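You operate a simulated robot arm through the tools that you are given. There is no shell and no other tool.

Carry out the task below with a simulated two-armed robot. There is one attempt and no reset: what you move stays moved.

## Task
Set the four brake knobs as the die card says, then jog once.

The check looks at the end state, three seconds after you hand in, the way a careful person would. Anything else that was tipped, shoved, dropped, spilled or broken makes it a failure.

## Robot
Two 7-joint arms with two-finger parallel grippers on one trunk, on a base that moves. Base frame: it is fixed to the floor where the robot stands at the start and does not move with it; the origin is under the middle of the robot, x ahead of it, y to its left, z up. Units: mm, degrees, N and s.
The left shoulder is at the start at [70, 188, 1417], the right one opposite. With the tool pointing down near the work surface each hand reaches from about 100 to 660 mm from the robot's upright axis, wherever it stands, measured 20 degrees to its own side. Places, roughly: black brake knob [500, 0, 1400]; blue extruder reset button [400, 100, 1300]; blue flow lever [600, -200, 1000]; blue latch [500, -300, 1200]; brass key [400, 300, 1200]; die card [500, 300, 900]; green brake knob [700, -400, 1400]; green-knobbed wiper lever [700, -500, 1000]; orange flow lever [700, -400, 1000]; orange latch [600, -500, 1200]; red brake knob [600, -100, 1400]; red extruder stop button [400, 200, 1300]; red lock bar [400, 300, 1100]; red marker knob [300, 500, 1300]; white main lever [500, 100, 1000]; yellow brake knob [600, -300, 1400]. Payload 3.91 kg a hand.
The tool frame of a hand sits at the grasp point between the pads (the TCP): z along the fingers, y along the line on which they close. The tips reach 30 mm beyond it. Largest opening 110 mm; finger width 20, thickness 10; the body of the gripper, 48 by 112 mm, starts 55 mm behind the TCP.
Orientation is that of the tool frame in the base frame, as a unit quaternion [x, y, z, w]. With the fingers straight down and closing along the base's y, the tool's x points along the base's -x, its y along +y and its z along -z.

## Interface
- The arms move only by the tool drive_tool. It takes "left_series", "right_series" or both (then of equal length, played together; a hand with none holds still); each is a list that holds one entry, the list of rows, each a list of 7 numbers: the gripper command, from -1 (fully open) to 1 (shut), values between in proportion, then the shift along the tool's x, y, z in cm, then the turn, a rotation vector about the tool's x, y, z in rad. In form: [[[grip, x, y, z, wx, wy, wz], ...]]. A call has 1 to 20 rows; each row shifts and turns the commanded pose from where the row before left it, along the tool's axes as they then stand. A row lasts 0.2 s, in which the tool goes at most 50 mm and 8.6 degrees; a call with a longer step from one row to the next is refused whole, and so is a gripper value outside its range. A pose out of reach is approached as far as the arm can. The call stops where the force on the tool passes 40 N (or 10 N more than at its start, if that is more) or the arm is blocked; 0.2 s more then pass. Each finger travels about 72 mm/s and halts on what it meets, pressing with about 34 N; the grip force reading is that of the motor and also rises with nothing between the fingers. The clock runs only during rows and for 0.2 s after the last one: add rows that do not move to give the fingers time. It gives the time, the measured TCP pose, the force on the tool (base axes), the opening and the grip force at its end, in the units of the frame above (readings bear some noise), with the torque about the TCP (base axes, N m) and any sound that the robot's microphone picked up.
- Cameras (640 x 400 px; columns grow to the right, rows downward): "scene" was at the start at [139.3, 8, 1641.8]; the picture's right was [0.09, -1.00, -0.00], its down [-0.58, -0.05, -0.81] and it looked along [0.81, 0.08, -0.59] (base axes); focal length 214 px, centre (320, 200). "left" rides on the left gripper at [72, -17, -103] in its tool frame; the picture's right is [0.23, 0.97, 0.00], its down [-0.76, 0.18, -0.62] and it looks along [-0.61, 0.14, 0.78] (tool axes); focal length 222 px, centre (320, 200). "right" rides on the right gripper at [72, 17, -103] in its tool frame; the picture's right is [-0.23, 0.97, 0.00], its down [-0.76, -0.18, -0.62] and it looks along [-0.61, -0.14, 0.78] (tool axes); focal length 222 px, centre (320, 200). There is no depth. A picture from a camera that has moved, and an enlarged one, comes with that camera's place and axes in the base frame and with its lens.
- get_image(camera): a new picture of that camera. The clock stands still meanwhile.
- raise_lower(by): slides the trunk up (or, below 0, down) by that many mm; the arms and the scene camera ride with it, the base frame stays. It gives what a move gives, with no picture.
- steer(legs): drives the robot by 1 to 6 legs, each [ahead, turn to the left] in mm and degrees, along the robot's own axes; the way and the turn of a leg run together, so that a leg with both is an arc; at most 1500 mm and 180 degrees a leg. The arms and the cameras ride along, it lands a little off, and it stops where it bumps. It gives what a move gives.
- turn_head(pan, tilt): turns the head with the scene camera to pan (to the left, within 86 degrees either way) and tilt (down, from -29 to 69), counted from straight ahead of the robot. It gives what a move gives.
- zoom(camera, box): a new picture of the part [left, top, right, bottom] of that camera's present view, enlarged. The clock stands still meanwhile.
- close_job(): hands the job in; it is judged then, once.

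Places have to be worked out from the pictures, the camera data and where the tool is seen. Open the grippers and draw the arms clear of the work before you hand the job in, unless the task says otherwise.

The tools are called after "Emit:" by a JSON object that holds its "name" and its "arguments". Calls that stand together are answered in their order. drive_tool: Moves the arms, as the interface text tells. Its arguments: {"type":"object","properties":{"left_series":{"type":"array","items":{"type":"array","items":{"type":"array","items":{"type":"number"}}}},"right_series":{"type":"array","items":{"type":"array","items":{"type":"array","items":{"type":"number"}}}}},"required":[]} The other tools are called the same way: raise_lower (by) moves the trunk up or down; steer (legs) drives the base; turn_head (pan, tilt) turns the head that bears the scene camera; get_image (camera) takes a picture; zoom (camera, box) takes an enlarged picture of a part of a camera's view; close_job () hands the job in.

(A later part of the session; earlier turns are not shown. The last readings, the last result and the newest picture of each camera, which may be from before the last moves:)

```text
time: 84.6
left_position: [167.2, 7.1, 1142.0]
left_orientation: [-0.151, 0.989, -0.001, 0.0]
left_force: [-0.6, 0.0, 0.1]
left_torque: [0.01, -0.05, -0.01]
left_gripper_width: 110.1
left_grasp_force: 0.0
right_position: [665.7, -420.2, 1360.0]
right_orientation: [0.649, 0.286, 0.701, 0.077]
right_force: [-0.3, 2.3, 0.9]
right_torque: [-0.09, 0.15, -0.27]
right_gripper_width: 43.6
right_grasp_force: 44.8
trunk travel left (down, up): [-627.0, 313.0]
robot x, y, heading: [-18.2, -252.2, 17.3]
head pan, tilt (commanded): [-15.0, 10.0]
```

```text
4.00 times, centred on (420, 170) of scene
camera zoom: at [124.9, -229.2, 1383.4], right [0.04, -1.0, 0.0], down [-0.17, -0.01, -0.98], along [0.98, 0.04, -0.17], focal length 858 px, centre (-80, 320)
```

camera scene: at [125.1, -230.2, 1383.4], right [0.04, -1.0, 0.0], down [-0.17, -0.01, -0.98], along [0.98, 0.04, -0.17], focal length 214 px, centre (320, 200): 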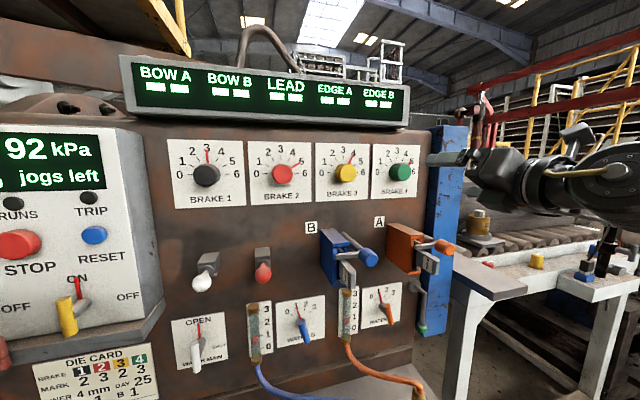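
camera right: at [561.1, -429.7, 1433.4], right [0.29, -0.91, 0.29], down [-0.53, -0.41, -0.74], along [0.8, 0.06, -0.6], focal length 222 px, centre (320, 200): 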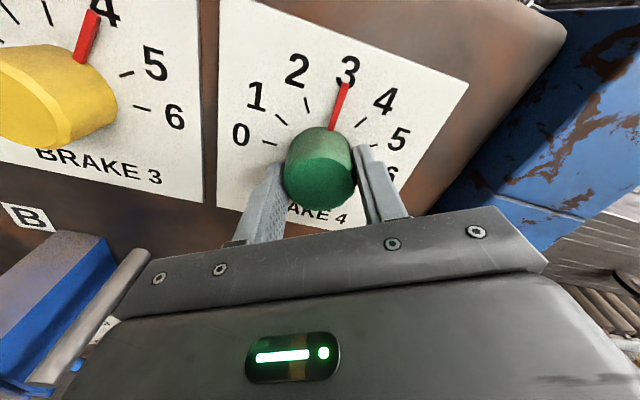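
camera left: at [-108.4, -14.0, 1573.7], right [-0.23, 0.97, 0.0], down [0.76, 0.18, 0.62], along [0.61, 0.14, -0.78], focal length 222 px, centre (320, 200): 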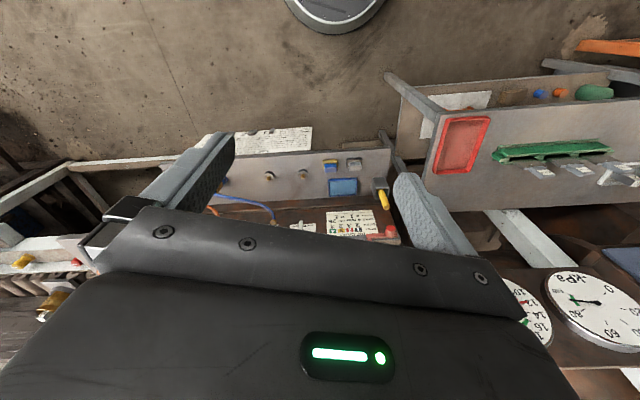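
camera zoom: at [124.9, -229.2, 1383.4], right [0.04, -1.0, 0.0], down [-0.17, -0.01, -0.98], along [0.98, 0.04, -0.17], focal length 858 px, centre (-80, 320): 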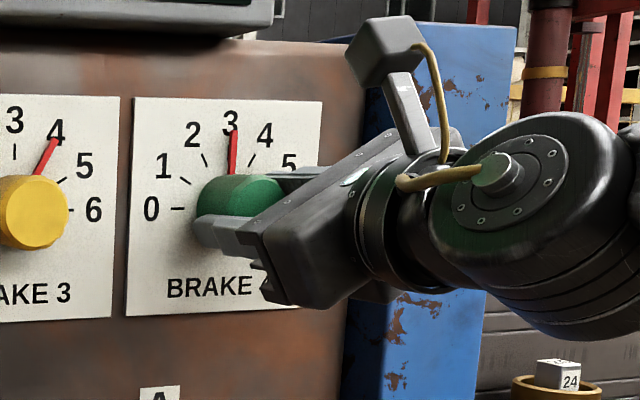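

The pointer now stands right at 3. I'll open the gripper in place, then withdraw straight back 70 mm.

Emit:
{"name": "drive_tool", "arguments": {"right_series": [[[0, 0, 0, 0, 0, 0, 0], [-0.5, 0, 0, 0, 0, 0, 0], [-1, 0, 0, 0, 0, 0, 0], [-1, 0, 0, 0, 0, 0, 0], [-1, 0, 0, 0, 0, 0, 0], [-1, 0, 0, -2, 0, 0, 0], [-1, 0, 0, -2.5, 0, 0, 0], [-1, 0, 0, -2.5, 0, 0, 0], [-1, 0, 0, -2.5, 0, 0, 0], [-1, 0, 0, 0, 0, 0, 0]]]}}

Emit:
{"name": "get_image", "arguments": {"camera": "right"}}

Emit:
{"name": "zoom", "arguments": {"camera": "scene", "box": [150, 120, 470, 220]}}

```text
time: 86.8
left_position: [167.6, 6.8, 1141.9]
left_orientation: [-0.15, 0.989, 0.0, 0.0]
left_force: [-0.5, 0.0, 0.8]
left_torque: [0.03, 0.03, 0.02]
left_gripper_width: 109.8
left_grasp_force: 0.0
right_position: [577.1, -450.2, 1359.1]
right_orientation: [0.649, 0.285, 0.701, 0.079]
right_force: [0.5, -0.3, -0.2]
right_torque: [-0.03, -0.02, -0.01]
right_gripper_width: 110.2
right_grasp_force: 0.0
trunk travel left (down, up): [-627.0, 313.0]
robot x, y, heading: [-14.0, -249.1, 17.2]
head pan, tilt (commanded): [-15.0, 10.0]
```

```text
taken
camera right: at [472.0, -459.1, 1432.6], right [0.29, -0.91, 0.29], down [-0.53, -0.4, -0.74], along [0.8, 0.06, -0.6], focal length 222 px, centre (320, 200)
```

right: 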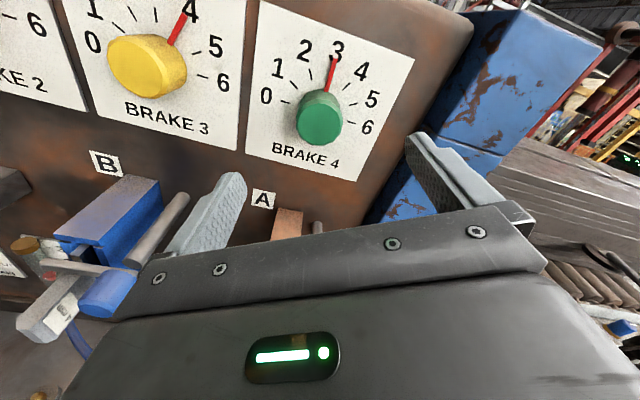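

```text
2.00 times, centred on (310, 170) of scene
camera zoom: at [126.1, -229.4, 1383.2], right [0.04, -1.0, 0.0], down [-0.17, -0.01, -0.98], along [0.98, 0.04, -0.17], focal length 429 px, centre (340, 260)
```

zoom: 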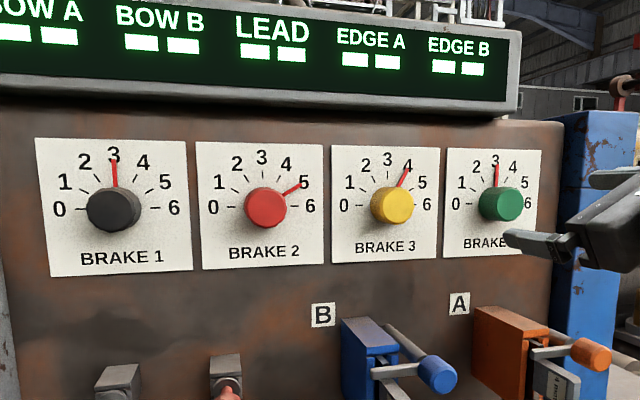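

Brake 4 now reads 3. I'll roll back to −150° and move 152 mm left in front of the yellow knob (brake 3).

Emit:
{"name": "drive_tool", "arguments": {"right_series": [[[-1, 0, 0, 0, 0, 0, 0.1309], [-1, 0, 0, 0, 0, 0, 0.1309], [-1, 0, 0, 0, 0, 0, 0.1309], [-1, 0, 0, 0, 0, 0, 0.1309], [-1, 0, 0, 0, 0, 0, 0.1309], [-1, 0, 0, 0, 0, 0, 0.1309], [-1, 0, 0, 0, 0, 0, 0.1309], [-1, 0, 0, 0, 0, 0, 0.1309], [-1, -1.9, -3.29, 0, 0, 0, 0], [-1, -1.9, -3.29, 0, 0, 0, 0], [-1, -1.9, -3.29, 0, 0, 0, 0], [-1, -1.9, -3.29, 0, 0, 0, 0], [-1, 0, 0, 0, 0, 0, 0], [-1, 0, 0, 0, 0, 0, 0]]]}}

Emit:
{"name": "get_image", "arguments": {"camera": "right"}}

Emit:
{"name": "get_image", "arguments": {"camera": "scene"}}

```text
time: 89.8
left_position: [169.1, 4.0, 1142.4]
left_orientation: [-0.15, 0.989, 0.0, 0.0]
left_force: [0.6, 0.5, 0.4]
left_torque: [-0.01, 0.0, 0.0]
left_gripper_width: 110.0
left_grasp_force: 0.0
right_position: [530.4, -304.0, 1360.8]
right_orientation: [0.705, -0.079, 0.645, -0.284]
right_force: [-0.1, 0.9, 0.1]
right_torque: [0.0, 0.02, 0.01]
right_gripper_width: 110.2
right_grasp_force: 0.1
trunk travel left (down, up): [-627.0, 313.0]
robot x, y, heading: [-18.5, -253.2, 17.2]
head pan, tilt (commanded): [-15.0, 10.0]
```

```text
taken
camera right: at [446.9, -383.6, 1417.1], right [0.22, -0.7, -0.69], down [-0.76, 0.32, -0.57], along [0.62, 0.64, -0.46], focal length 222 px, centre (320, 200)
```

right: 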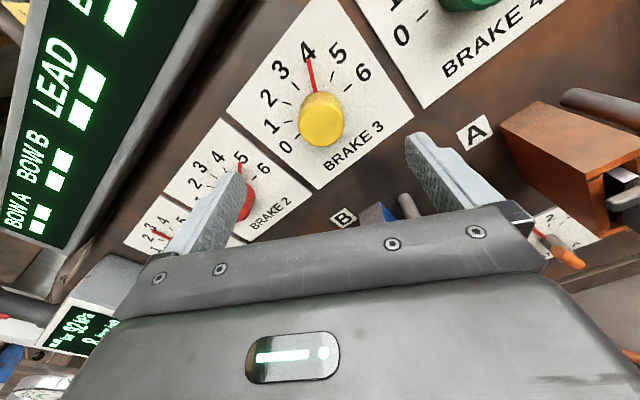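

```text
taken
camera scene: at [125.2, -230.3, 1383.4], right [0.04, -1.0, 0.0], down [-0.17, -0.01, -0.98], along [0.98, 0.04, -0.17], focal length 214 px, centre (320, 200)
```

scene: 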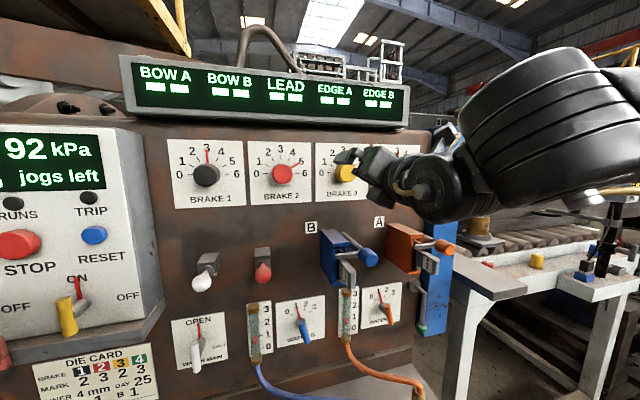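

Aligned with yellow within ~2.5 mm, no reach flags. I'll apply the small correction, advance 94 mm to straddle the knob, and check before closing.

Emit:
{"name": "drive_tool", "arguments": {"right_series": [[[-1, 0, 0.22, 2.3, 0, 0, 0], [-1, 0, 0, 2.3, 0, 0, 0], [-1, 0, 0, 1.6, 0, 0, 0], [-1, 0, 0, 1.6, 0, 0, 0], [-1, 0, 0, 1.6, 0, 0, 0], [-1, 0, 0, 0, 0, 0, 0], [-1, 0, 0, 0, 0, 0, 0]]]}}

Emit:
{"name": "get_image", "arguments": {"camera": "right"}}

```text
time: 91.4
left_position: [167.5, 7.2, 1142.6]
left_orientation: [-0.15, 0.989, 0.0, 0.0]
left_force: [0.4, -0.1, -0.2]
left_torque: [-0.01, 0.01, -0.02]
left_gripper_width: 109.7
left_grasp_force: 0.0
right_position: [620.1, -278.5, 1359.9]
right_orientation: [0.705, -0.079, 0.646, -0.283]
right_force: [0.1, -0.5, 0.1]
right_torque: [-0.01, 0.0, 0.01]
right_gripper_width: 110.2
right_grasp_force: 0.0
trunk travel left (down, up): [-627.0, 313.0]
robot x, y, heading: [-16.4, -248.2, 17.1]
head pan, tilt (commanded): [-15.0, 10.0]
```

```text
taken
camera right: at [537.0, -356.9, 1415.4], right [0.22, -0.7, -0.68], down [-0.76, 0.32, -0.57], along [0.62, 0.64, -0.46], focal length 222 px, centre (320, 200)
```

right: 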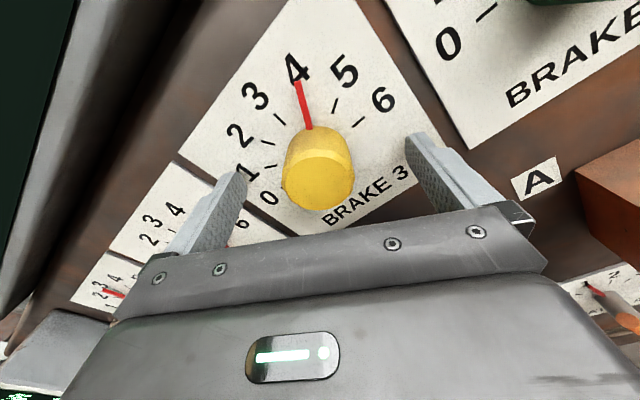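

The yellow knob is centred between the fingers. I'll close, and then turn counter-clockwise 60° (4 → 2) in the next call after checking the grip.

Emit:
{"name": "drive_tool", "arguments": {"right_series": [[[0.2, 0, 0, 0, 0, 0, 0], [0.6, 0, 0, 0, 0, 0, 0], [1, 0, 0, 0, 0, 0, 0], [1, 0, 0, 0, 0, 0, 0], [1, 0, 0, 0, 0, 0, 0], [1, 0, 0, 0, 0, 0, 0]]]}}

Emit:
{"name": "drive_tool", "arguments": {"right_series": [[[1, 0, 0, 0, 0, 0, -0.1309], [1, 0, 0, 0, 0, 0, -0.1309], [1, 0, 0, 0, 0, 0, -0.1309], [1, 0, 0, 0, 0, 0, -0.1309], [1, 0, 0, 0, 0, 0, -0.1309], [1, 0, 0, 0, 0, 0, -0.1309], [1, 0, 0, 0, 0, 0, -0.1309], [1, 0, 0, 0, 0, 0, -0.1309], [1, 0, 0, 0, 0, 0, 0], [1, 0, 0, 0, 0, 0, 0]]]}}

Emit:
{"name": "get_image", "arguments": {"camera": "right"}}

Emit:
{"name": "zoom", "arguments": {"camera": "scene", "box": [300, 120, 460, 220]}}

```text
time: 92.8
left_position: [168.2, 5.5, 1141.6]
left_orientation: [-0.152, 0.988, -0.001, 0.0]
left_force: [0.4, 0.1, 0.8]
left_torque: [-0.01, 0.02, 0.0]
left_gripper_width: 110.2
left_grasp_force: 0.0
right_position: [620.4, -277.5, 1359.5]
right_orientation: [0.704, -0.078, 0.645, -0.285]
right_force: [1.6, 1.3, 3.1]
right_torque: [0.15, -0.56, 1.04]
right_gripper_width: 43.8
right_grasp_force: 44.7
trunk travel left (down, up): [-627.0, 313.0]
robot x, y, heading: [-18.7, -249.4, 17.2]
head pan, tilt (commanded): [-15.0, 10.0]
```

```text
time: 95.0
left_position: [166.4, 7.6, 1142.4]
left_orientation: [-0.15, 0.989, -0.002, 0.0]
left_force: [0.6, -0.3, -0.5]
left_torque: [-0.02, 0.0, 0.0]
left_gripper_width: 110.1
left_grasp_force: 0.0
right_position: [618.9, -277.3, 1359.8]
right_orientation: [0.649, 0.284, 0.701, 0.078]
right_force: [3.6, 1.3, 11.2]
right_torque: [-0.13, 0.5, 0.4]
right_gripper_width: 43.6
right_grasp_force: 44.9
trunk travel left (down, up): [-627.0, 313.0]
robot x, y, heading: [-16.8, -250.7, 17.3]
head pan, tilt (commanded): [-15.0, 10.0]
```

```text
taken
camera right: at [514.8, -287.3, 1432.8], right [0.29, -0.91, 0.29], down [-0.53, -0.4, -0.75], along [0.8, 0.06, -0.6], focal length 222 px, centre (320, 200)
```

right: 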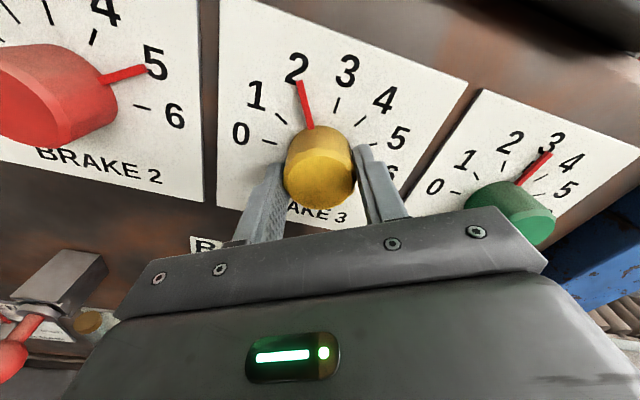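

```text
4.00 times, centred on (380, 170) of scene
camera zoom: at [124.8, -229.3, 1383.5], right [0.04, -1.0, 0.0], down [-0.17, -0.01, -0.98], along [0.98, 0.04, -0.17], focal length 858 px, centre (80, 320)
```

zoom: 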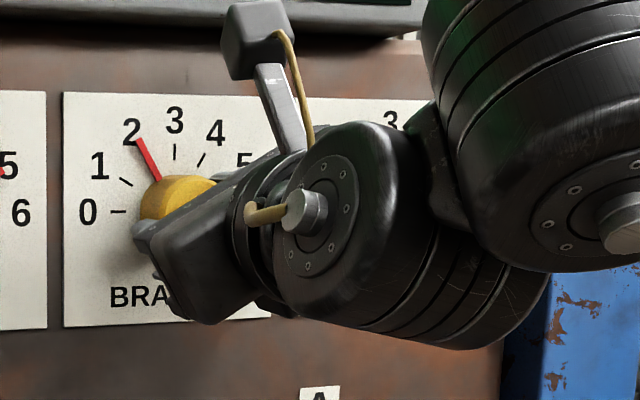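

Pointer of brake 3 is at 2. I'll open and withdraw straight back 95 mm, then check.

Emit:
{"name": "drive_tool", "arguments": {"right_series": [[[0, 0, 0, 0, 0, 0, 0], [-0.5, 0, 0, 0, 0, 0, 0], [-1, 0, 0, 0, 0, 0, 0], [-1, 0, 0, 0, 0, 0, 0], [-1, 0, 0, 0, 0, 0, 0], [-1, 0, 0, -2, 0, 0, 0], [-1, 0, 0, -2.5, 0, 0, 0], [-1, 0, 0, -2.5, 0, 0, 0], [-1, 0, 0, -2.5, 0, 0, 0], [-1, 0, 0, 0, 0, 0, 0]]]}}

Emit:
{"name": "get_image", "arguments": {"camera": "right"}}

Emit:
{"name": "get_image", "arguments": {"camera": "scene"}}

```text
time: 97.2
left_position: [168.6, 6.8, 1141.4]
left_orientation: [-0.15, 0.989, 0.0, -0.001]
left_force: [0.3, -0.6, -0.1]
left_torque: [-0.01, 0.01, 0.01]
left_gripper_width: 110.0
left_grasp_force: 0.1
right_position: [530.7, -307.6, 1358.9]
right_orientation: [0.649, 0.286, 0.701, 0.075]
right_force: [0.6, -0.4, 0.5]
right_torque: [0.0, 0.0, -0.01]
right_gripper_width: 109.9
right_grasp_force: 0.1
trunk travel left (down, up): [-627.0, 313.0]
robot x, y, heading: [-17.3, -250.8, 17.2]
head pan, tilt (commanded): [-15.0, 10.0]
```

```text
taken
camera right: at [425.4, -316.6, 1432.3], right [0.29, -0.91, 0.29], down [-0.53, -0.4, -0.75], along [0.8, 0.06, -0.6], focal length 222 px, centre (320, 200)
```

right: 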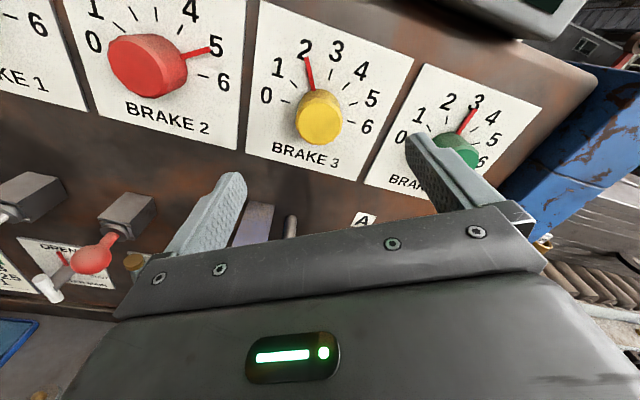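

```text
taken
camera scene: at [126.1, -229.7, 1383.3], right [0.04, -1.0, 0.0], down [-0.17, -0.01, -0.98], along [0.98, 0.04, -0.17], focal length 214 px, centre (320, 200)
```

scene: 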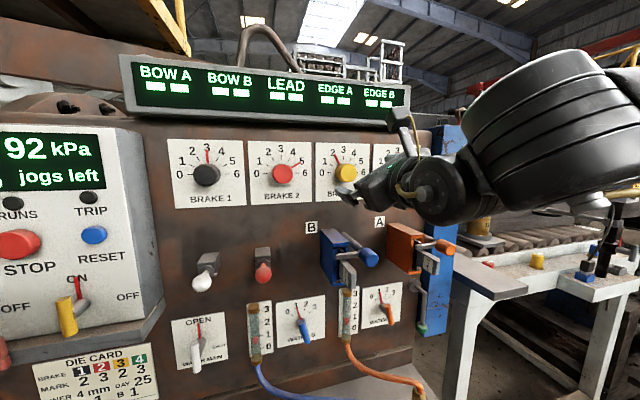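

Brakes 3 and 4 are set (2 and 3). For brakes 1 and 2 I need the base about 220 mm further left; I'll draw the right hand back 60 mm and manoeuvre the base in the free area behind.

Emit:
{"name": "drive_tool", "arguments": {"right_series": [[[-1, 0, 0, -2, 0, 0, 0], [-1, 0, 0, -2, 0, 0, 0], [-1, 0, 0, -2, 0, 0, 0], [-1, 0, 0, 0, 0, 0, 0]]]}}

Emit:
{"name": "steer", "arguments": {"legs": [[0, -50], [-253, 0], [0, 60]]}}

Emit:
{"name": "turn_head", "arguments": {"pan": -10, "tilt": 10}}

Emit:
{"name": "get_image", "arguments": {"camera": "scene"}}

```text
time: 98.2
left_position: [167.5, 6.6, 1142.3]
left_orientation: [-0.151, 0.989, 0.0, -0.002]
left_force: [-0.3, -0.4, -0.8]
left_torque: [-0.02, 0.01, -0.01]
left_gripper_width: 110.0
left_grasp_force: 0.0
right_position: [474.7, -330.0, 1360.7]
right_orientation: [0.649, 0.287, 0.701, 0.076]
right_force: [0.0, 0.2, 1.2]
right_torque: [0.0, 0.02, 0.02]
right_gripper_width: 110.2
right_grasp_force: 0.1
right hand out of reach, approached as far as the arm can: row 2
trunk travel left (down, up): [-627.0, 313.0]
robot x, y, heading: [-16.6, -251.8, 17.5]
head pan, tilt (commanded): [-15.0, 10.0]
```

```text
time: 105.0
left_position: [-88.8, 170.6, 1142.7]
left_orientation: [-0.233, 0.972, -0.001, 0.0]
left_force: [0.5, 0.0, 0.1]
left_torque: [0.03, 0.01, 0.0]
left_gripper_width: 110.1
left_grasp_force: 0.1
right_position: [268.1, -107.4, 1360.8]
right_orientation: [0.623, 0.34, 0.704, 0.015]
right_force: [-0.8, 0.2, 0.8]
right_torque: [-0.03, 0.03, -0.02]
right_gripper_width: 110.0
right_grasp_force: 0.0
trunk travel left (down, up): [-627.0, 313.0]
robot x, y, heading: [-231.0, -109.4, 27.1]
head pan, tilt (commanded): [-15.0, 10.0]
```

```text
time: 105.7
left_position: [-90.9, 171.1, 1141.3]
left_orientation: [-0.233, 0.973, 0.0, 0.001]
left_force: [0.1, 0.0, -0.7]
left_torque: [0.01, -0.02, 0.0]
left_gripper_width: 110.0
left_grasp_force: 0.0
right_position: [268.3, -107.7, 1361.6]
right_orientation: [0.623, 0.34, 0.705, 0.015]
right_force: [0.8, 0.4, -0.2]
right_torque: [0.0, 0.03, 0.01]
right_gripper_width: 110.5
right_grasp_force: 0.0
trunk travel left (down, up): [-627.0, 313.0]
robot x, y, heading: [-231.4, -111.3, 26.8]
head pan, tilt (commanded): [-10.0, 10.0]
```

```text
taken
camera scene: at [-94.7, -60.7, 1383.4], right [0.29, -0.96, 0.0], down [-0.17, -0.05, -0.98], along [0.94, 0.29, -0.17], focal length 214 px, centre (320, 200)
```

scene: 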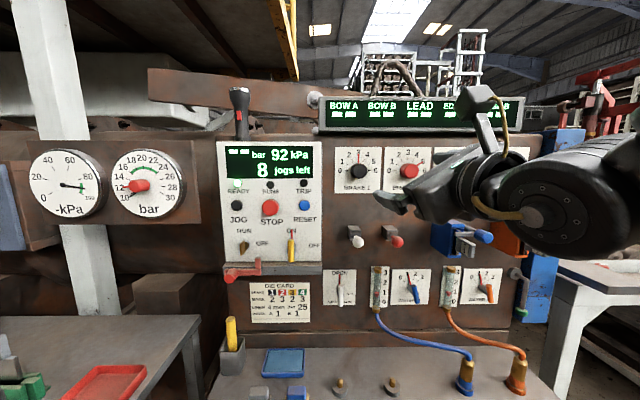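

The base is where I want it, still back from the wall. I'll drive forward 165 mm and check.

Emit:
{"name": "steer", "arguments": {"legs": [[165, 0]]}}

Emit:
{"name": "get_image", "arguments": {"camera": "scene"}}

Emit:
{"name": "get_image", "arguments": {"camera": "right"}}

```text
time: 107.1
left_position: [55.8, 245.1, 1142.3]
left_orientation: [-0.232, 0.973, 0.0, -0.001]
left_force: [-0.6, 0.1, -0.1]
left_torque: [-0.01, 0.02, 0.0]
left_gripper_width: 110.1
left_grasp_force: 0.0
right_position: [413.7, -34.1, 1361.7]
right_orientation: [0.623, 0.339, 0.705, 0.017]
right_force: [0.0, 0.2, 1.0]
right_torque: [0.0, 0.04, -0.01]
right_gripper_width: 110.1
right_grasp_force: 0.1
trunk travel left (down, up): [-627.0, 313.0]
robot x, y, heading: [-84.6, -34.7, 26.9]
head pan, tilt (commanded): [-10.0, 10.0]
```

```text
taken
camera scene: at [50.9, 12.7, 1383.5], right [0.29, -0.96, 0.0], down [-0.17, -0.05, -0.98], along [0.94, 0.29, -0.17], focal length 214 px, centre (320, 200)
```

scene: 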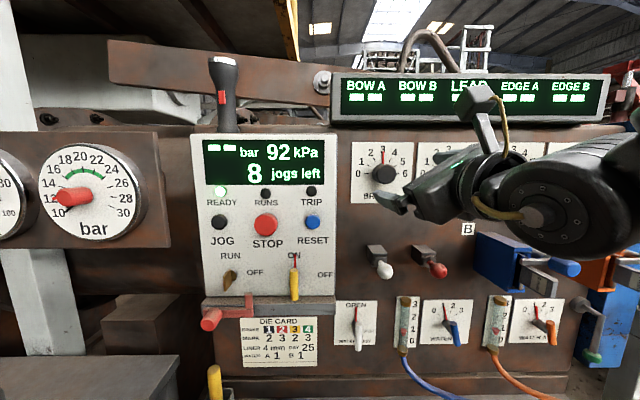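

```text
taken
camera right: at [311.6, -62.4, 1434.7], right [0.44, -0.85, 0.29], down [-0.45, -0.49, -0.75], along [0.77, 0.2, -0.6], focal length 222 px, centre (320, 200)
```

right: 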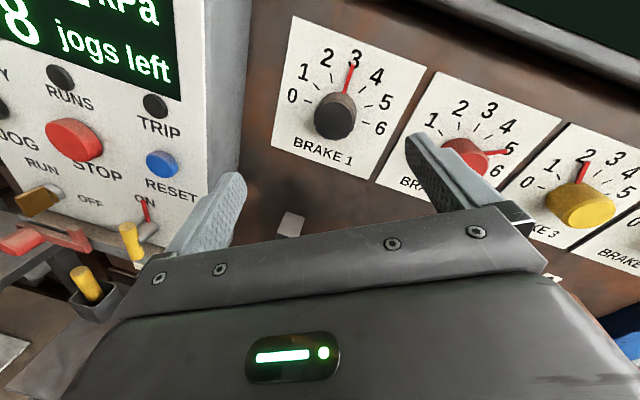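

Good — all four dials and the console are visible. I'll take red (brake 2) first: slide right 144 mm, yaw the tool back square to the wall, and roll to −150°.

Emit:
{"name": "drive_tool", "arguments": {"right_series": [[[-1, -1.775, 3.075, -0.605, 0, 0, 0], [-1, -1.775, 3.075, -0.605, 0, 0, 0], [-1, -1.775, 3.075, -0.605, 0, 0, 0], [-1, -1.775, 3.075, -0.605, 0, 0, 0], [-1, 0, 0, 0, -0.0733, -0.0422, 0.0005], [-1, 0, 0, 0, -0.0733, -0.0422, 0.0005], [-1, 0, 0, 0, 0, 0, 0.1309], [-1, 0, 0, 0, 0, 0, 0.1309], [-1, 0, 0, 0, 0, 0, 0.1309], [-1, 0, 0, 0, 0, 0, 0.1309], [-1, 0, 0, 0, 0, 0, 0.1309], [-1, 0, 0, 0, 0, 0, 0.1309], [-1, 0, 0, 0, 0, 0, 0.1309], [-1, 0, 0, 0, 0, 0, 0.1309], [-1, 0, 0, 0, 0, 0, 0], [-1, 0, 0, 0, 0, 0, 0]]]}}

Emit:
{"name": "get_image", "arguments": {"camera": "right"}}

Emit:
{"name": "get_image", "arguments": {"camera": "scene"}}

```text
time: 110.5
left_position: [56.4, 244.4, 1143.1]
left_orientation: [-0.232, 0.973, 0.0, 0.0]
left_force: [-0.4, -0.5, -0.6]
left_torque: [0.04, -0.06, 0.0]
left_gripper_width: 110.1
left_grasp_force: 0.1
right_position: [458.6, -172.5, 1360.7]
right_orientation: [0.705, -0.077, 0.645, -0.285]
right_force: [-0.4, 0.3, -0.5]
right_torque: [0.02, 0.0, 0.03]
right_gripper_width: 110.1
right_grasp_force: 0.0
trunk travel left (down, up): [-627.0, 313.0]
robot x, y, heading: [-86.8, -35.4, 26.7]
head pan, tilt (commanded): [-10.0, 10.0]
```

```text
taken
camera right: at [375.1, -251.3, 1417.5], right [0.22, -0.7, -0.68], down [-0.76, 0.32, -0.57], along [0.61, 0.64, -0.46], focal length 222 px, centre (320, 200)
```

right: 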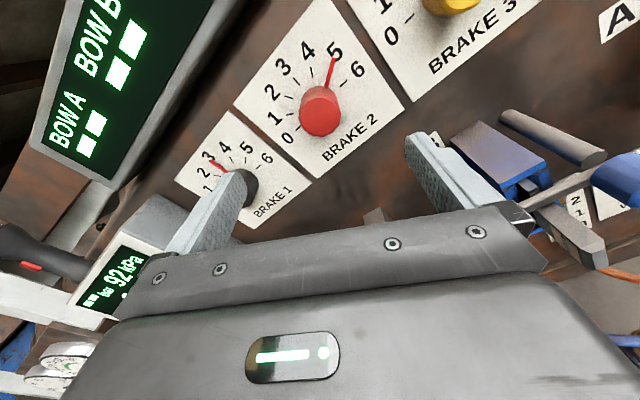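

```text
taken
camera scene: at [51.7, 13.1, 1383.4], right [0.29, -0.96, 0.0], down [-0.17, -0.05, -0.98], along [0.94, 0.29, -0.17], focal length 214 px, centre (320, 200)
```

scene: 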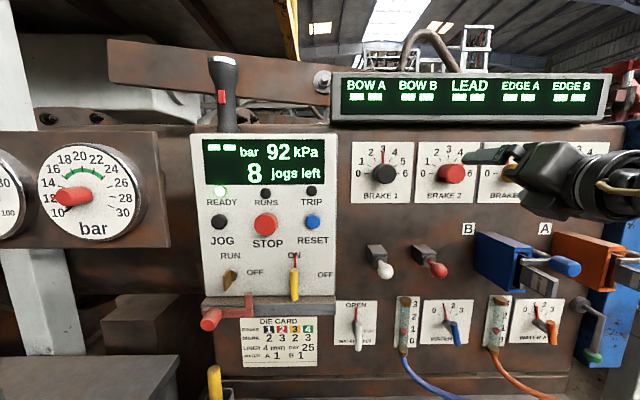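

Aligned with the red knob within ~2 mm. I'll advance 122 mm to straddle it and check before gripping.

Emit:
{"name": "drive_tool", "arguments": {"right_series": [[[-1, -0.15, 0, 2.5, 0, 0, 0], [-1, 0, 0, 2.5, 0, 0, 0], [-1, 0, 0, 2.5, 0, 0, 0], [-1, 0, 0, 1.6, 0, 0, 0], [-1, 0, 0, 1.6, 0, 0, 0], [-1, 0, 0, 1.5, 0, 0, 0], [-1, 0, 0, 0, 0, 0, 0], [-1, 0, 0, 0, 0, 0, 0]]]}}

Emit:
{"name": "get_image", "arguments": {"camera": "right"}}

```text
time: 112.3
left_position: [56.2, 245.5, 1142.6]
left_orientation: [-0.232, 0.973, 0.0, 0.0]
left_force: [0.5, 0.1, 0.0]
left_torque: [-0.03, -0.02, -0.01]
left_gripper_width: 110.1
left_grasp_force: 0.1
right_position: [574.9, -135.5, 1357.9]
right_orientation: [0.705, -0.077, 0.645, -0.285]
right_force: [-0.1, -0.2, -0.4]
right_torque: [0.02, 0.02, 0.0]
right_gripper_width: 109.9
right_grasp_force: 0.2
trunk travel left (down, up): [-627.0, 313.0]
robot x, y, heading: [-83.8, -38.1, 26.7]
head pan, tilt (commanded): [-10.0, 10.0]
```

```text
taken
camera right: at [491.5, -213.4, 1414.9], right [0.22, -0.7, -0.68], down [-0.76, 0.32, -0.57], along [0.61, 0.64, -0.46], focal length 222 px, centre (320, 200)
```

right: 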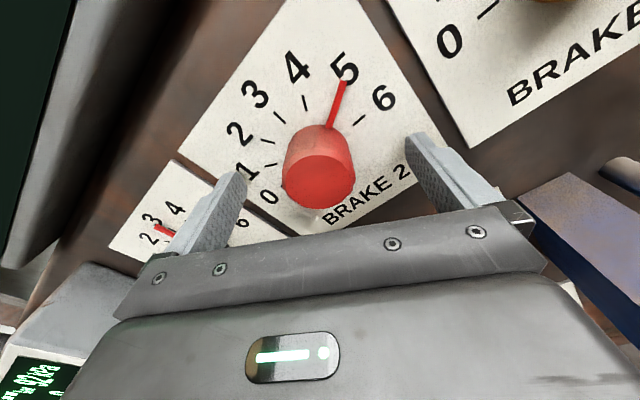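

The red knob is centred between the fingers. I'll close and then turn counter-clockwise 60° (5 → 3).

Emit:
{"name": "drive_tool", "arguments": {"right_series": [[[0.2, 0, 0, 0, 0, 0, 0], [0.6, 0, 0, 0, 0, 0, 0], [1, 0, 0, 0, 0, 0, 0], [1, 0, 0, 0, 0, 0, 0], [1, 0, 0, 0, 0, 0, 0], [1, 0, 0, 0, 0, 0, 0]]]}}

Emit:
{"name": "drive_tool", "arguments": {"right_series": [[[1, 0, 0, 0, 0, 0, -0.1309], [1, 0, 0, 0, 0, 0, -0.1309], [1, 0, 0, 0, 0, 0, -0.1309], [1, 0, 0, 0, 0, 0, -0.1309], [1, 0, 0, 0, 0, 0, -0.1309], [1, 0, 0, 0, 0, 0, -0.1309], [1, 0, 0, 0, 0, 0, -0.1309], [1, 0, 0, 0, 0, 0, -0.1309], [1, 0, 0, 0, 0, 0, 0], [1, 0, 0, 0, 0, 0, 0]]]}}

Emit:
{"name": "get_image", "arguments": {"camera": "right"}}

Emit:
{"name": "zoom", "arguments": {"camera": "scene", "box": [350, 120, 510, 220]}}

```text
time: 113.7
left_position: [56.0, 245.8, 1142.2]
left_orientation: [-0.232, 0.973, 0.0, 0.0]
left_force: [-0.1, 0.0, -0.2]
left_torque: [0.02, 0.0, -0.02]
left_gripper_width: 110.4
left_grasp_force: 0.0
right_position: [573.9, -134.5, 1358.7]
right_orientation: [0.705, -0.078, 0.645, -0.286]
right_force: [0.4, 1.0, 1.0]
right_torque: [0.09, -0.37, 0.78]
right_gripper_width: 43.6
right_grasp_force: 44.4
trunk travel left (down, up): [-627.0, 313.0]
robot x, y, heading: [-82.2, -40.4, 26.6]
head pan, tilt (commanded): [-10.0, 10.0]
```

```text
time: 115.9
left_position: [57.2, 244.9, 1141.6]
left_orientation: [-0.232, 0.973, 0.0, 0.0]
left_force: [-0.7, -0.1, -0.8]
left_torque: [0.0, 0.01, -0.03]
left_gripper_width: 110.2
left_grasp_force: 0.0
right_position: [574.3, -134.8, 1359.1]
right_orientation: [0.649, 0.286, 0.7, 0.077]
right_force: [4.1, -2.2, 4.9]
right_torque: [-0.18, 0.47, -0.97]
right_gripper_width: 43.5
right_grasp_force: 44.9
trunk travel left (down, up): [-627.0, 313.0]
robot x, y, heading: [-87.5, -32.9, 26.8]
head pan, tilt (commanded): [-10.0, 10.0]
```

```text
taken
camera right: at [469.7, -144.9, 1432.3], right [0.29, -0.91, 0.29], down [-0.53, -0.41, -0.74], along [0.8, 0.06, -0.6], focal length 222 px, centre (320, 200)
```

right: 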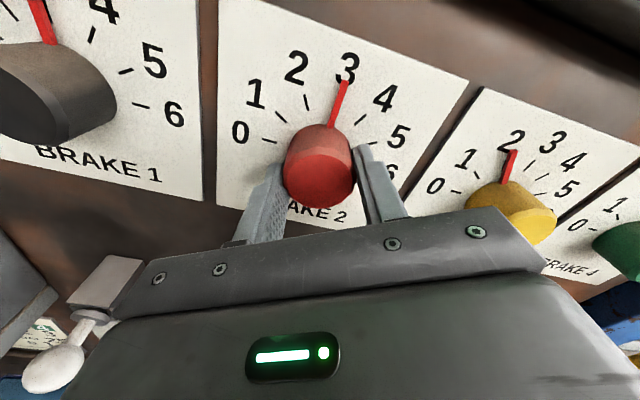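

```text
4.00 times, centred on (430, 170) of scene
camera zoom: at [52.2, 12.8, 1383.4], right [0.29, -0.96, 0.0], down [-0.17, -0.05, -0.98], along [0.94, 0.29, -0.17], focal length 858 px, centre (-120, 320)
```

zoom: 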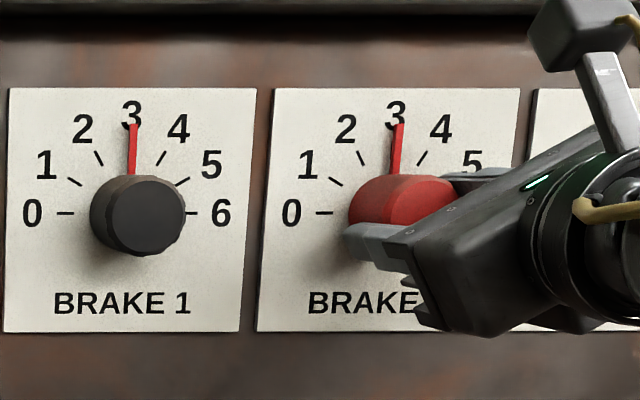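

Brake 2's pointer is at 3. I'll release, withdraw straight back 95 mm and verify.

Emit:
{"name": "drive_tool", "arguments": {"right_series": [[[0, 0, 0, 0, 0, 0, 0], [-0.5, 0, 0, 0, 0, 0, 0], [-1, 0, 0, 0, 0, 0, 0], [-1, 0, 0, 0, 0, 0, 0], [-1, 0, 0, 0, 0, 0, 0], [-1, 0, 0, -2, 0, 0, 0], [-1, 0, 0, -2.5, 0, 0, 0], [-1, 0, 0, -2.5, 0, 0, 0], [-1, 0, 0, -2.5, 0, 0, 0], [-1, 0, 0, 0, 0, 0, 0]]]}}

Emit:
{"name": "get_image", "arguments": {"camera": "right"}}

Emit:
{"name": "zoom", "arguments": {"camera": "right", "box": [60, 0, 440, 200]}}

Emit:
{"name": "get_image", "arguments": {"camera": "scene"}}

```text
time: 118.1
left_position: [58.3, 246.1, 1142.6]
left_orientation: [-0.233, 0.972, 0.0, 0.0]
left_force: [-0.1, -0.4, 0.0]
left_torque: [-0.05, -0.02, -0.03]
left_gripper_width: 110.0
left_grasp_force: 0.1
right_position: [483.0, -162.9, 1359.1]
right_orientation: [0.65, 0.286, 0.7, 0.076]
right_force: [-0.4, 0.3, -0.4]
right_torque: [-0.01, -0.01, 0.03]
right_gripper_width: 109.8
right_grasp_force: 0.1
trunk travel left (down, up): [-627.0, 313.0]
robot x, y, heading: [-83.6, -37.6, 26.8]
head pan, tilt (commanded): [-10.0, 10.0]
```

```text
taken
camera right: at [378.4, -173.0, 1433.0], right [0.29, -0.91, 0.29], down [-0.53, -0.41, -0.74], along [0.8, 0.06, -0.6], focal length 222 px, centre (320, 200)
```

right: 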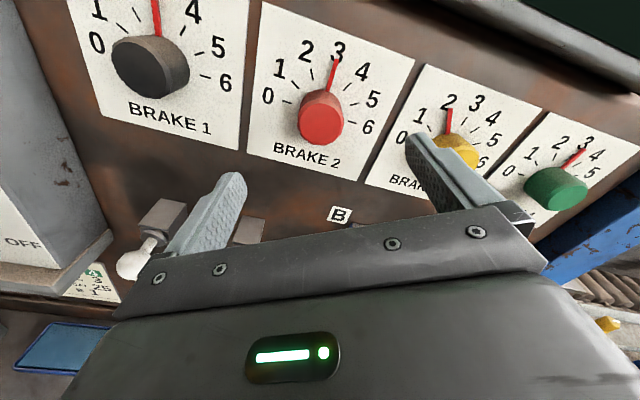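

```text
1.68 times, centred on (250, 100) of right
camera zoom: at [378.4, -173.0, 1433.0], right [0.29, -0.91, 0.29], down [-0.53, -0.41, -0.74], along [0.8, 0.06, -0.6], focal length 374 px, centre (438, 368)
```

zoom: 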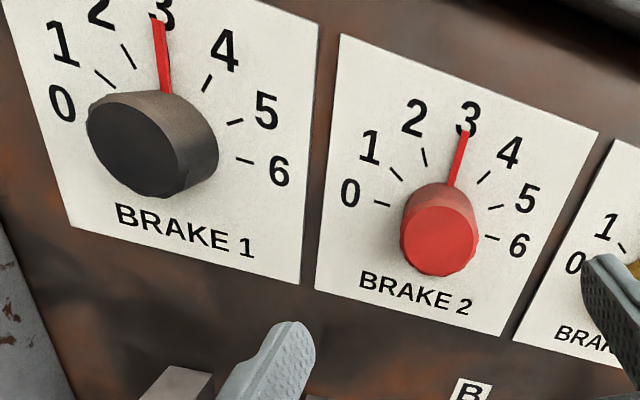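

```text
taken
camera scene: at [52.8, 13.4, 1383.2], right [0.29, -0.96, 0.0], down [-0.17, -0.05, -0.98], along [0.94, 0.29, -0.17], focal length 214 px, centre (320, 200)
```

scene: 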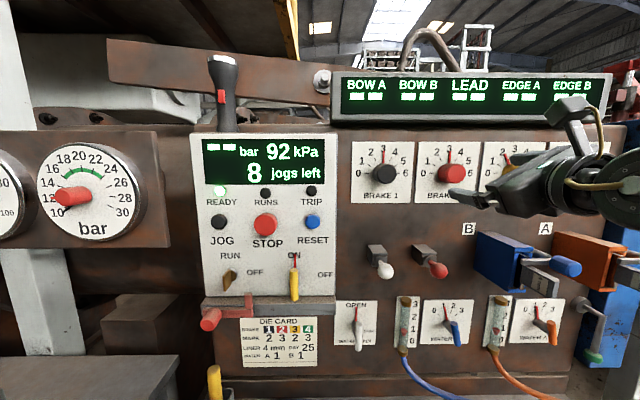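

Brake 2 reads 3. Next the black knob (brake 1, 3 → 2): I'll roll to −180° (fingers horizontal, perpendicular to the pointer) and shift left 151 mm.

Emit:
{"name": "drive_tool", "arguments": {"right_series": [[[-1, 0, 0, 0, 0, 0, 0.1309], [-1, 0, 0, 0, 0, 0, 0.1309], [-1, 0, 0, 0, 0, 0, 0.1309], [-1, 0, 0, 0, 0, 0, 0.1309], [-1, 0, -3.77, 0, 0, 0, 0], [-1, 0, -3.77, 0, 0, 0, 0], [-1, 0, -3.77, 0, 0, 0, 0], [-1, 0, -3.77, 0, 0, 0, 0], [-1, 0, 0, 0, 0, 0, 0], [-1, 0, 0, 0, 0, 0, 0]]]}}

Emit:
{"name": "get_image", "arguments": {"camera": "right"}}

Emit:
{"name": "get_image", "arguments": {"camera": "scene"}}

```text
time: 120.3
left_position: [57.4, 244.7, 1142.5]
left_orientation: [-0.232, 0.973, 0.001, 0.0]
left_force: [0.8, 0.1, -0.1]
left_torque: [0.0, -0.01, -0.03]
left_gripper_width: 110.0
left_grasp_force: 0.1
right_position: [461.4, -67.3, 1371.3]
right_orientation: [0.701, 0.109, 0.696, -0.109]
right_force: [-0.1, 0.9, -0.7]
right_torque: [0.01, 0.01, 0.01]
right_gripper_width: 110.1
right_grasp_force: 0.0
right hand out of reach, approached as far as the arm can: row 7, 8
trunk travel left (down, up): [-627.0, 313.0]
robot x, y, heading: [-79.4, -36.3, 26.8]
head pan, tilt (commanded): [-10.0, 10.0]
```

```text
taken
camera right: at [368.3, -113.3, 1445.4], right [0.3, -0.93, -0.23], down [-0.65, -0.02, -0.76], along [0.7, 0.37, -0.61], focal length 222 px, centre (320, 200)
```

right: 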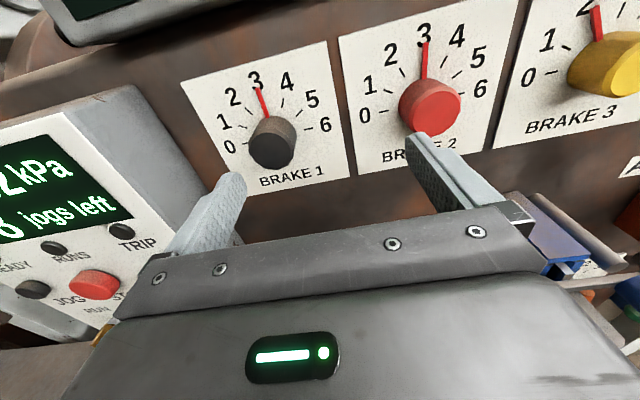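

```text
taken
camera scene: at [51.6, 13.0, 1383.4], right [0.29, -0.96, 0.0], down [-0.17, -0.05, -0.98], along [0.94, 0.29, -0.17], focal length 214 px, centre (320, 200)
```

scene: 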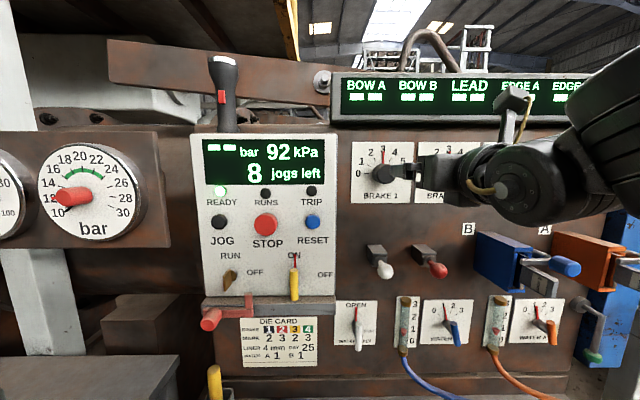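

The black knob is just past the arm's inner limit from here. I'll shift the base ~40 mm left and ~40 mm back (turn right, reverse, turn back), then continue.

Emit:
{"name": "steer", "arguments": {"legs": [[0, -54.3], [-58, 0], [0, 54.3]]}}

Emit:
{"name": "get_image", "arguments": {"camera": "right"}}

Emit:
{"name": "get_image", "arguments": {"camera": "scene"}}

```text
time: 126.1
left_position: [6.4, 270.2, 1141.8]
left_orientation: [-0.228, 0.974, 0.0, 0.0]
left_force: [0.2, 0.4, -0.4]
left_torque: [-0.01, 0.0, 0.02]
left_gripper_width: 109.9
left_grasp_force: 0.1
right_position: [410.0, -42.8, 1370.3]
right_orientation: [0.702, 0.106, 0.697, -0.106]
right_force: [-0.4, -0.7, 0.1]
right_torque: [0.02, -0.02, 0.03]
right_gripper_width: 109.9
right_grasp_force: 0.0
trunk travel left (down, up): [-627.0, 313.0]
robot x, y, heading: [-136.7, -10.4, 26.7]
head pan, tilt (commanded): [-10.0, 10.0]
```

```text
taken
camera right: at [316.7, -89.7, 1445.4], right [0.29, -0.93, -0.23], down [-0.65, -0.02, -0.76], along [0.7, 0.37, -0.61], focal length 222 px, centre (320, 200)
```

right: 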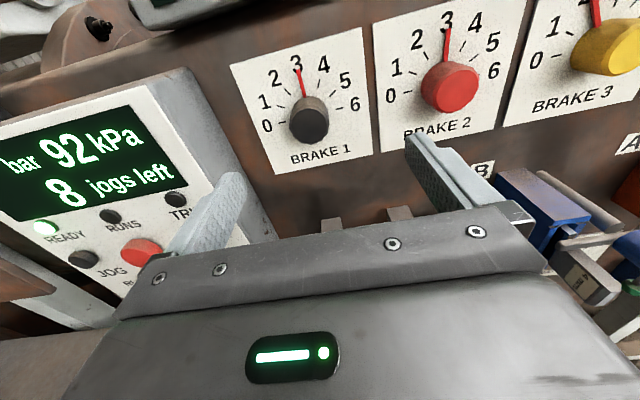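

```text
taken
camera scene: at [1.1, 39.1, 1383.4], right [0.28, -0.96, 0.0], down [-0.17, -0.05, -0.98], along [0.94, 0.28, -0.17], focal length 214 px, centre (320, 200)
```

scene: 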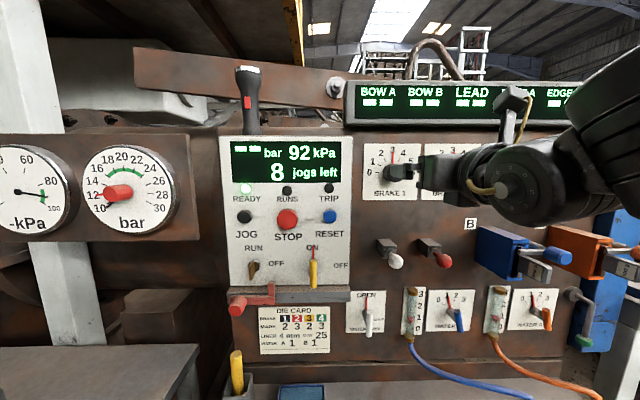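

Base landed as planned. The hand is ~130 mm short, 13 mm right and 11 mm above the black knob's axis; I'll advance 60 mm and correct the offsets.

Emit:
{"name": "drive_tool", "arguments": {"right_series": [[[-1, 0, 0, 2.5, 0, 0, 0], [-1, 0, 0, 2.5, 0, 0, 0], [-1, -1.1, -1.3, 1, 0, 0, 0], [-1, 0, 0, 0, 0, 0, 0], [-1, 0, 0, 0, 0, 0, 0]]]}}

Emit:
{"name": "get_image", "arguments": {"camera": "right"}}

```text
time: 127.3
left_position: [8.3, 271.3, 1142.3]
left_orientation: [-0.229, 0.974, 0.0, -0.001]
left_force: [-0.6, 0.2, 0.4]
left_torque: [-0.01, -0.02, -0.01]
left_gripper_width: 110.0
left_grasp_force: 0.1
right_position: [463.5, -13.7, 1359.6]
right_orientation: [0.701, 0.106, 0.697, -0.106]
right_force: [0.7, -0.5, 0.0]
right_torque: [0.01, 0.02, 0.01]
right_gripper_width: 110.2
right_grasp_force: 0.1
trunk travel left (down, up): [-627.0, 313.0]
robot x, y, heading: [-136.2, -11.3, 26.7]
head pan, tilt (commanded): [-10.0, 10.0]
```

```text
taken
camera right: at [369.9, -59.9, 1434.3], right [0.29, -0.93, -0.23], down [-0.65, -0.02, -0.76], along [0.7, 0.37, -0.61], focal length 222 px, centre (320, 200)
```

right: 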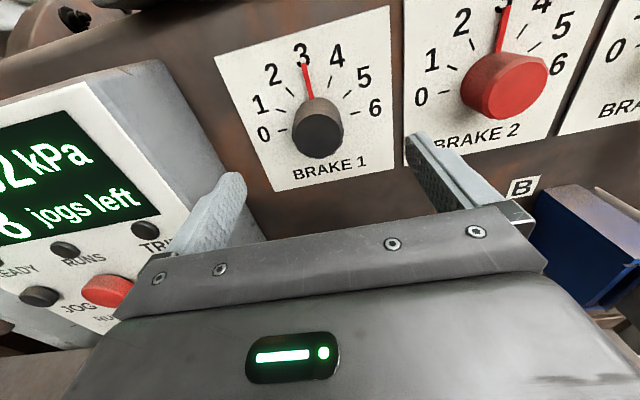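

Aligned with the black knob within ~1–2 mm. I'll advance the remaining 70 mm and check.

Emit:
{"name": "drive_tool", "arguments": {"right_series": [[[-1, 0, -0.1, 2, 0, 0, 0], [-1, 0, 0, 2, 0, 0, 0], [-1, 0, 0, 1.5, 0, 0, 0], [-1, 0, 0, 1.5, 0, 0, 0], [-1, 0, 0, 0, 0, 0, 0], [-1, 0, 0, 0, 0, 0, 0]]]}}

Emit:
{"name": "get_image", "arguments": {"camera": "right"}}

Emit:
{"name": "zoom", "arguments": {"camera": "scene", "box": [320, 100, 520, 225]}}

```text
time: 128.7
left_position: [8.2, 271.0, 1142.5]
left_orientation: [-0.229, 0.973, 0.0, 0.0]
left_force: [0.0, -0.1, 1.3]
left_torque: [-0.01, -0.05, 0.0]
left_gripper_width: 110.0
left_grasp_force: 0.1
right_position: [528.9, 9.1, 1359.2]
right_orientation: [0.701, 0.106, 0.697, -0.106]
right_force: [0.2, 0.5, 0.7]
right_torque: [-0.02, -0.01, 0.0]
right_gripper_width: 109.9
right_grasp_force: 0.0
trunk travel left (down, up): [-627.0, 313.0]
robot x, y, heading: [-134.8, -9.9, 26.3]
head pan, tilt (commanded): [-10.0, 10.0]
```

```text
taken
camera right: at [436.7, -37.8, 1433.5], right [0.29, -0.93, -0.23], down [-0.65, -0.02, -0.76], along [0.7, 0.37, -0.61], focal length 222 px, centre (320, 200)
```

right: 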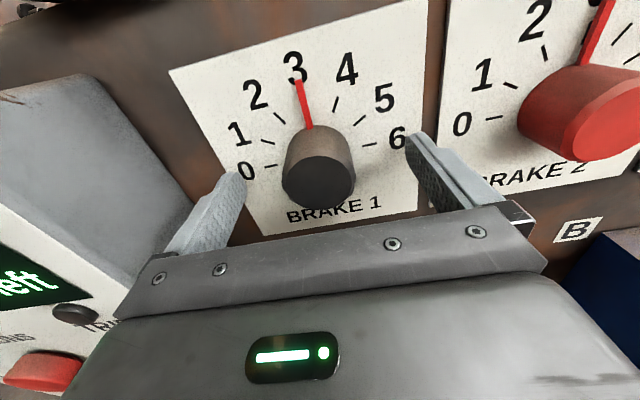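

```text
3.20 times, centred on (420, 162) of scene
camera zoom: at [1.1, 39.2, 1383.4], right [0.28, -0.96, 0.0], down [-0.17, -0.05, -0.98], along [0.94, 0.28, -0.17], focal length 686 px, centre (0, 320)
```

zoom: 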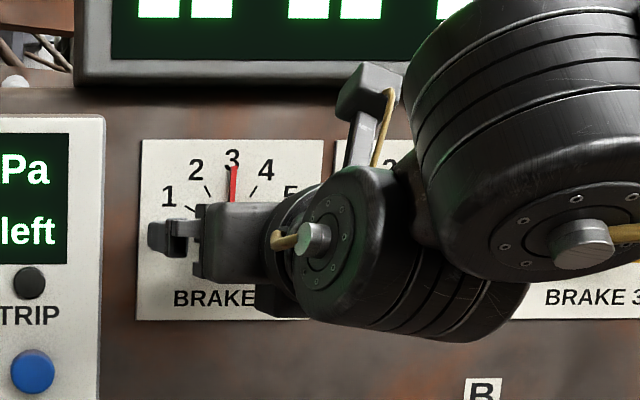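

The black knob is centred. I'll close, then turn counter-clockwise 30° (3 → 2).

Emit:
{"name": "drive_tool", "arguments": {"right_series": [[[0.2, 0, 0, 0, 0, 0, 0], [0.6, 0, 0, 0, 0, 0, 0], [1, 0, 0, 0, 0, 0, 0], [1, 0, 0, 0, 0, 0, 0], [1, 0, 0, 0, 0, 0, 0], [1, 0, 0, 0, 0, 0, 0]]]}}

Emit:
{"name": "drive_tool", "arguments": {"right_series": [[[1, 0, 0, 0, 0, 0, -0.1309], [1, 0, 0, 0, 0, 0, -0.1309], [1, 0, 0, 0, 0, 0, -0.1309], [1, 0, 0, 0, 0, 0, -0.1309], [1, 0, 0, 0, 0, 0, 0], [1, 0, 0, 0, 0, 0, 0]]]}}

Emit:
{"name": "get_image", "arguments": {"camera": "right"}}

Emit:
{"name": "zoom", "arguments": {"camera": "scene", "box": [320, 100, 520, 225]}}

```text
time: 130.1
left_position: [7.7, 270.7, 1141.8]
left_orientation: [-0.228, 0.974, 0.0, 0.001]
left_force: [-0.5, 0.8, -0.7]
left_torque: [0.03, -0.01, -0.02]
left_gripper_width: 109.9
left_grasp_force: 0.0
right_position: [529.2, 8.3, 1359.0]
right_orientation: [0.702, 0.106, 0.697, -0.106]
right_force: [-0.4, 0.6, 0.6]
right_torque: [0.03, -0.02, 1.11]
right_gripper_width: 44.0
right_grasp_force: 45.2
trunk travel left (down, up): [-627.0, 313.0]
robot x, y, heading: [-139.0, -8.5, 26.3]
head pan, tilt (commanded): [-10.0, 10.0]
```

```text
time: 131.5
left_position: [7.6, 270.4, 1141.8]
left_orientation: [-0.228, 0.974, 0.0, 0.0]
left_force: [-0.3, -0.7, 0.9]
left_torque: [-0.01, -0.03, -0.01]
left_gripper_width: 110.0
left_grasp_force: 0.0
right_position: [528.8, 8.6, 1358.9]
right_orientation: [0.65, 0.284, 0.7, 0.078]
right_force: [1.6, 0.1, 5.8]
right_torque: [-0.14, 0.39, 0.32]
right_gripper_width: 43.5
right_grasp_force: 45.1
trunk travel left (down, up): [-627.0, 313.0]
robot x, y, heading: [-132.7, -11.2, 26.4]
head pan, tilt (commanded): [-10.0, 10.0]
```

```text
taken
camera right: at [425.1, -1.2, 1432.5], right [0.29, -0.91, 0.29], down [-0.53, -0.4, -0.74], along [0.8, 0.06, -0.6], focal length 222 px, centre (320, 200)
```

right: 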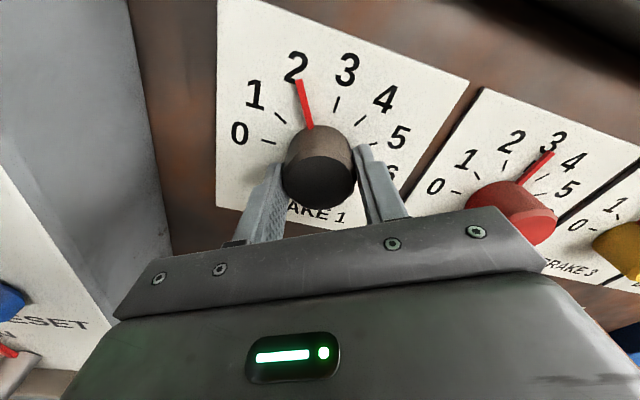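

```text
3.20 times, centred on (420, 162) of scene
camera zoom: at [1.1, 39.1, 1383.4], right [0.28, -0.96, 0.0], down [-0.17, -0.05, -0.98], along [0.94, 0.28, -0.17], focal length 686 px, centre (0, 320)
```

zoom: 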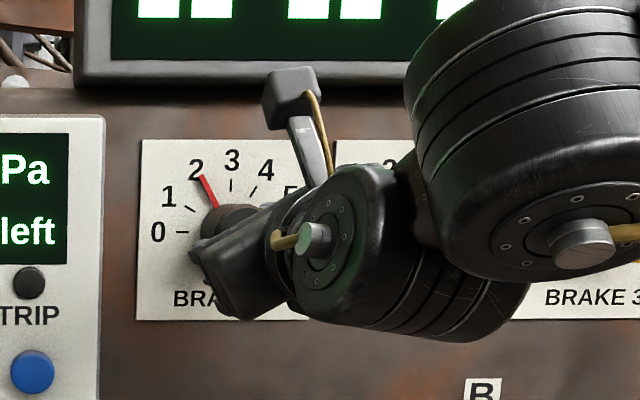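

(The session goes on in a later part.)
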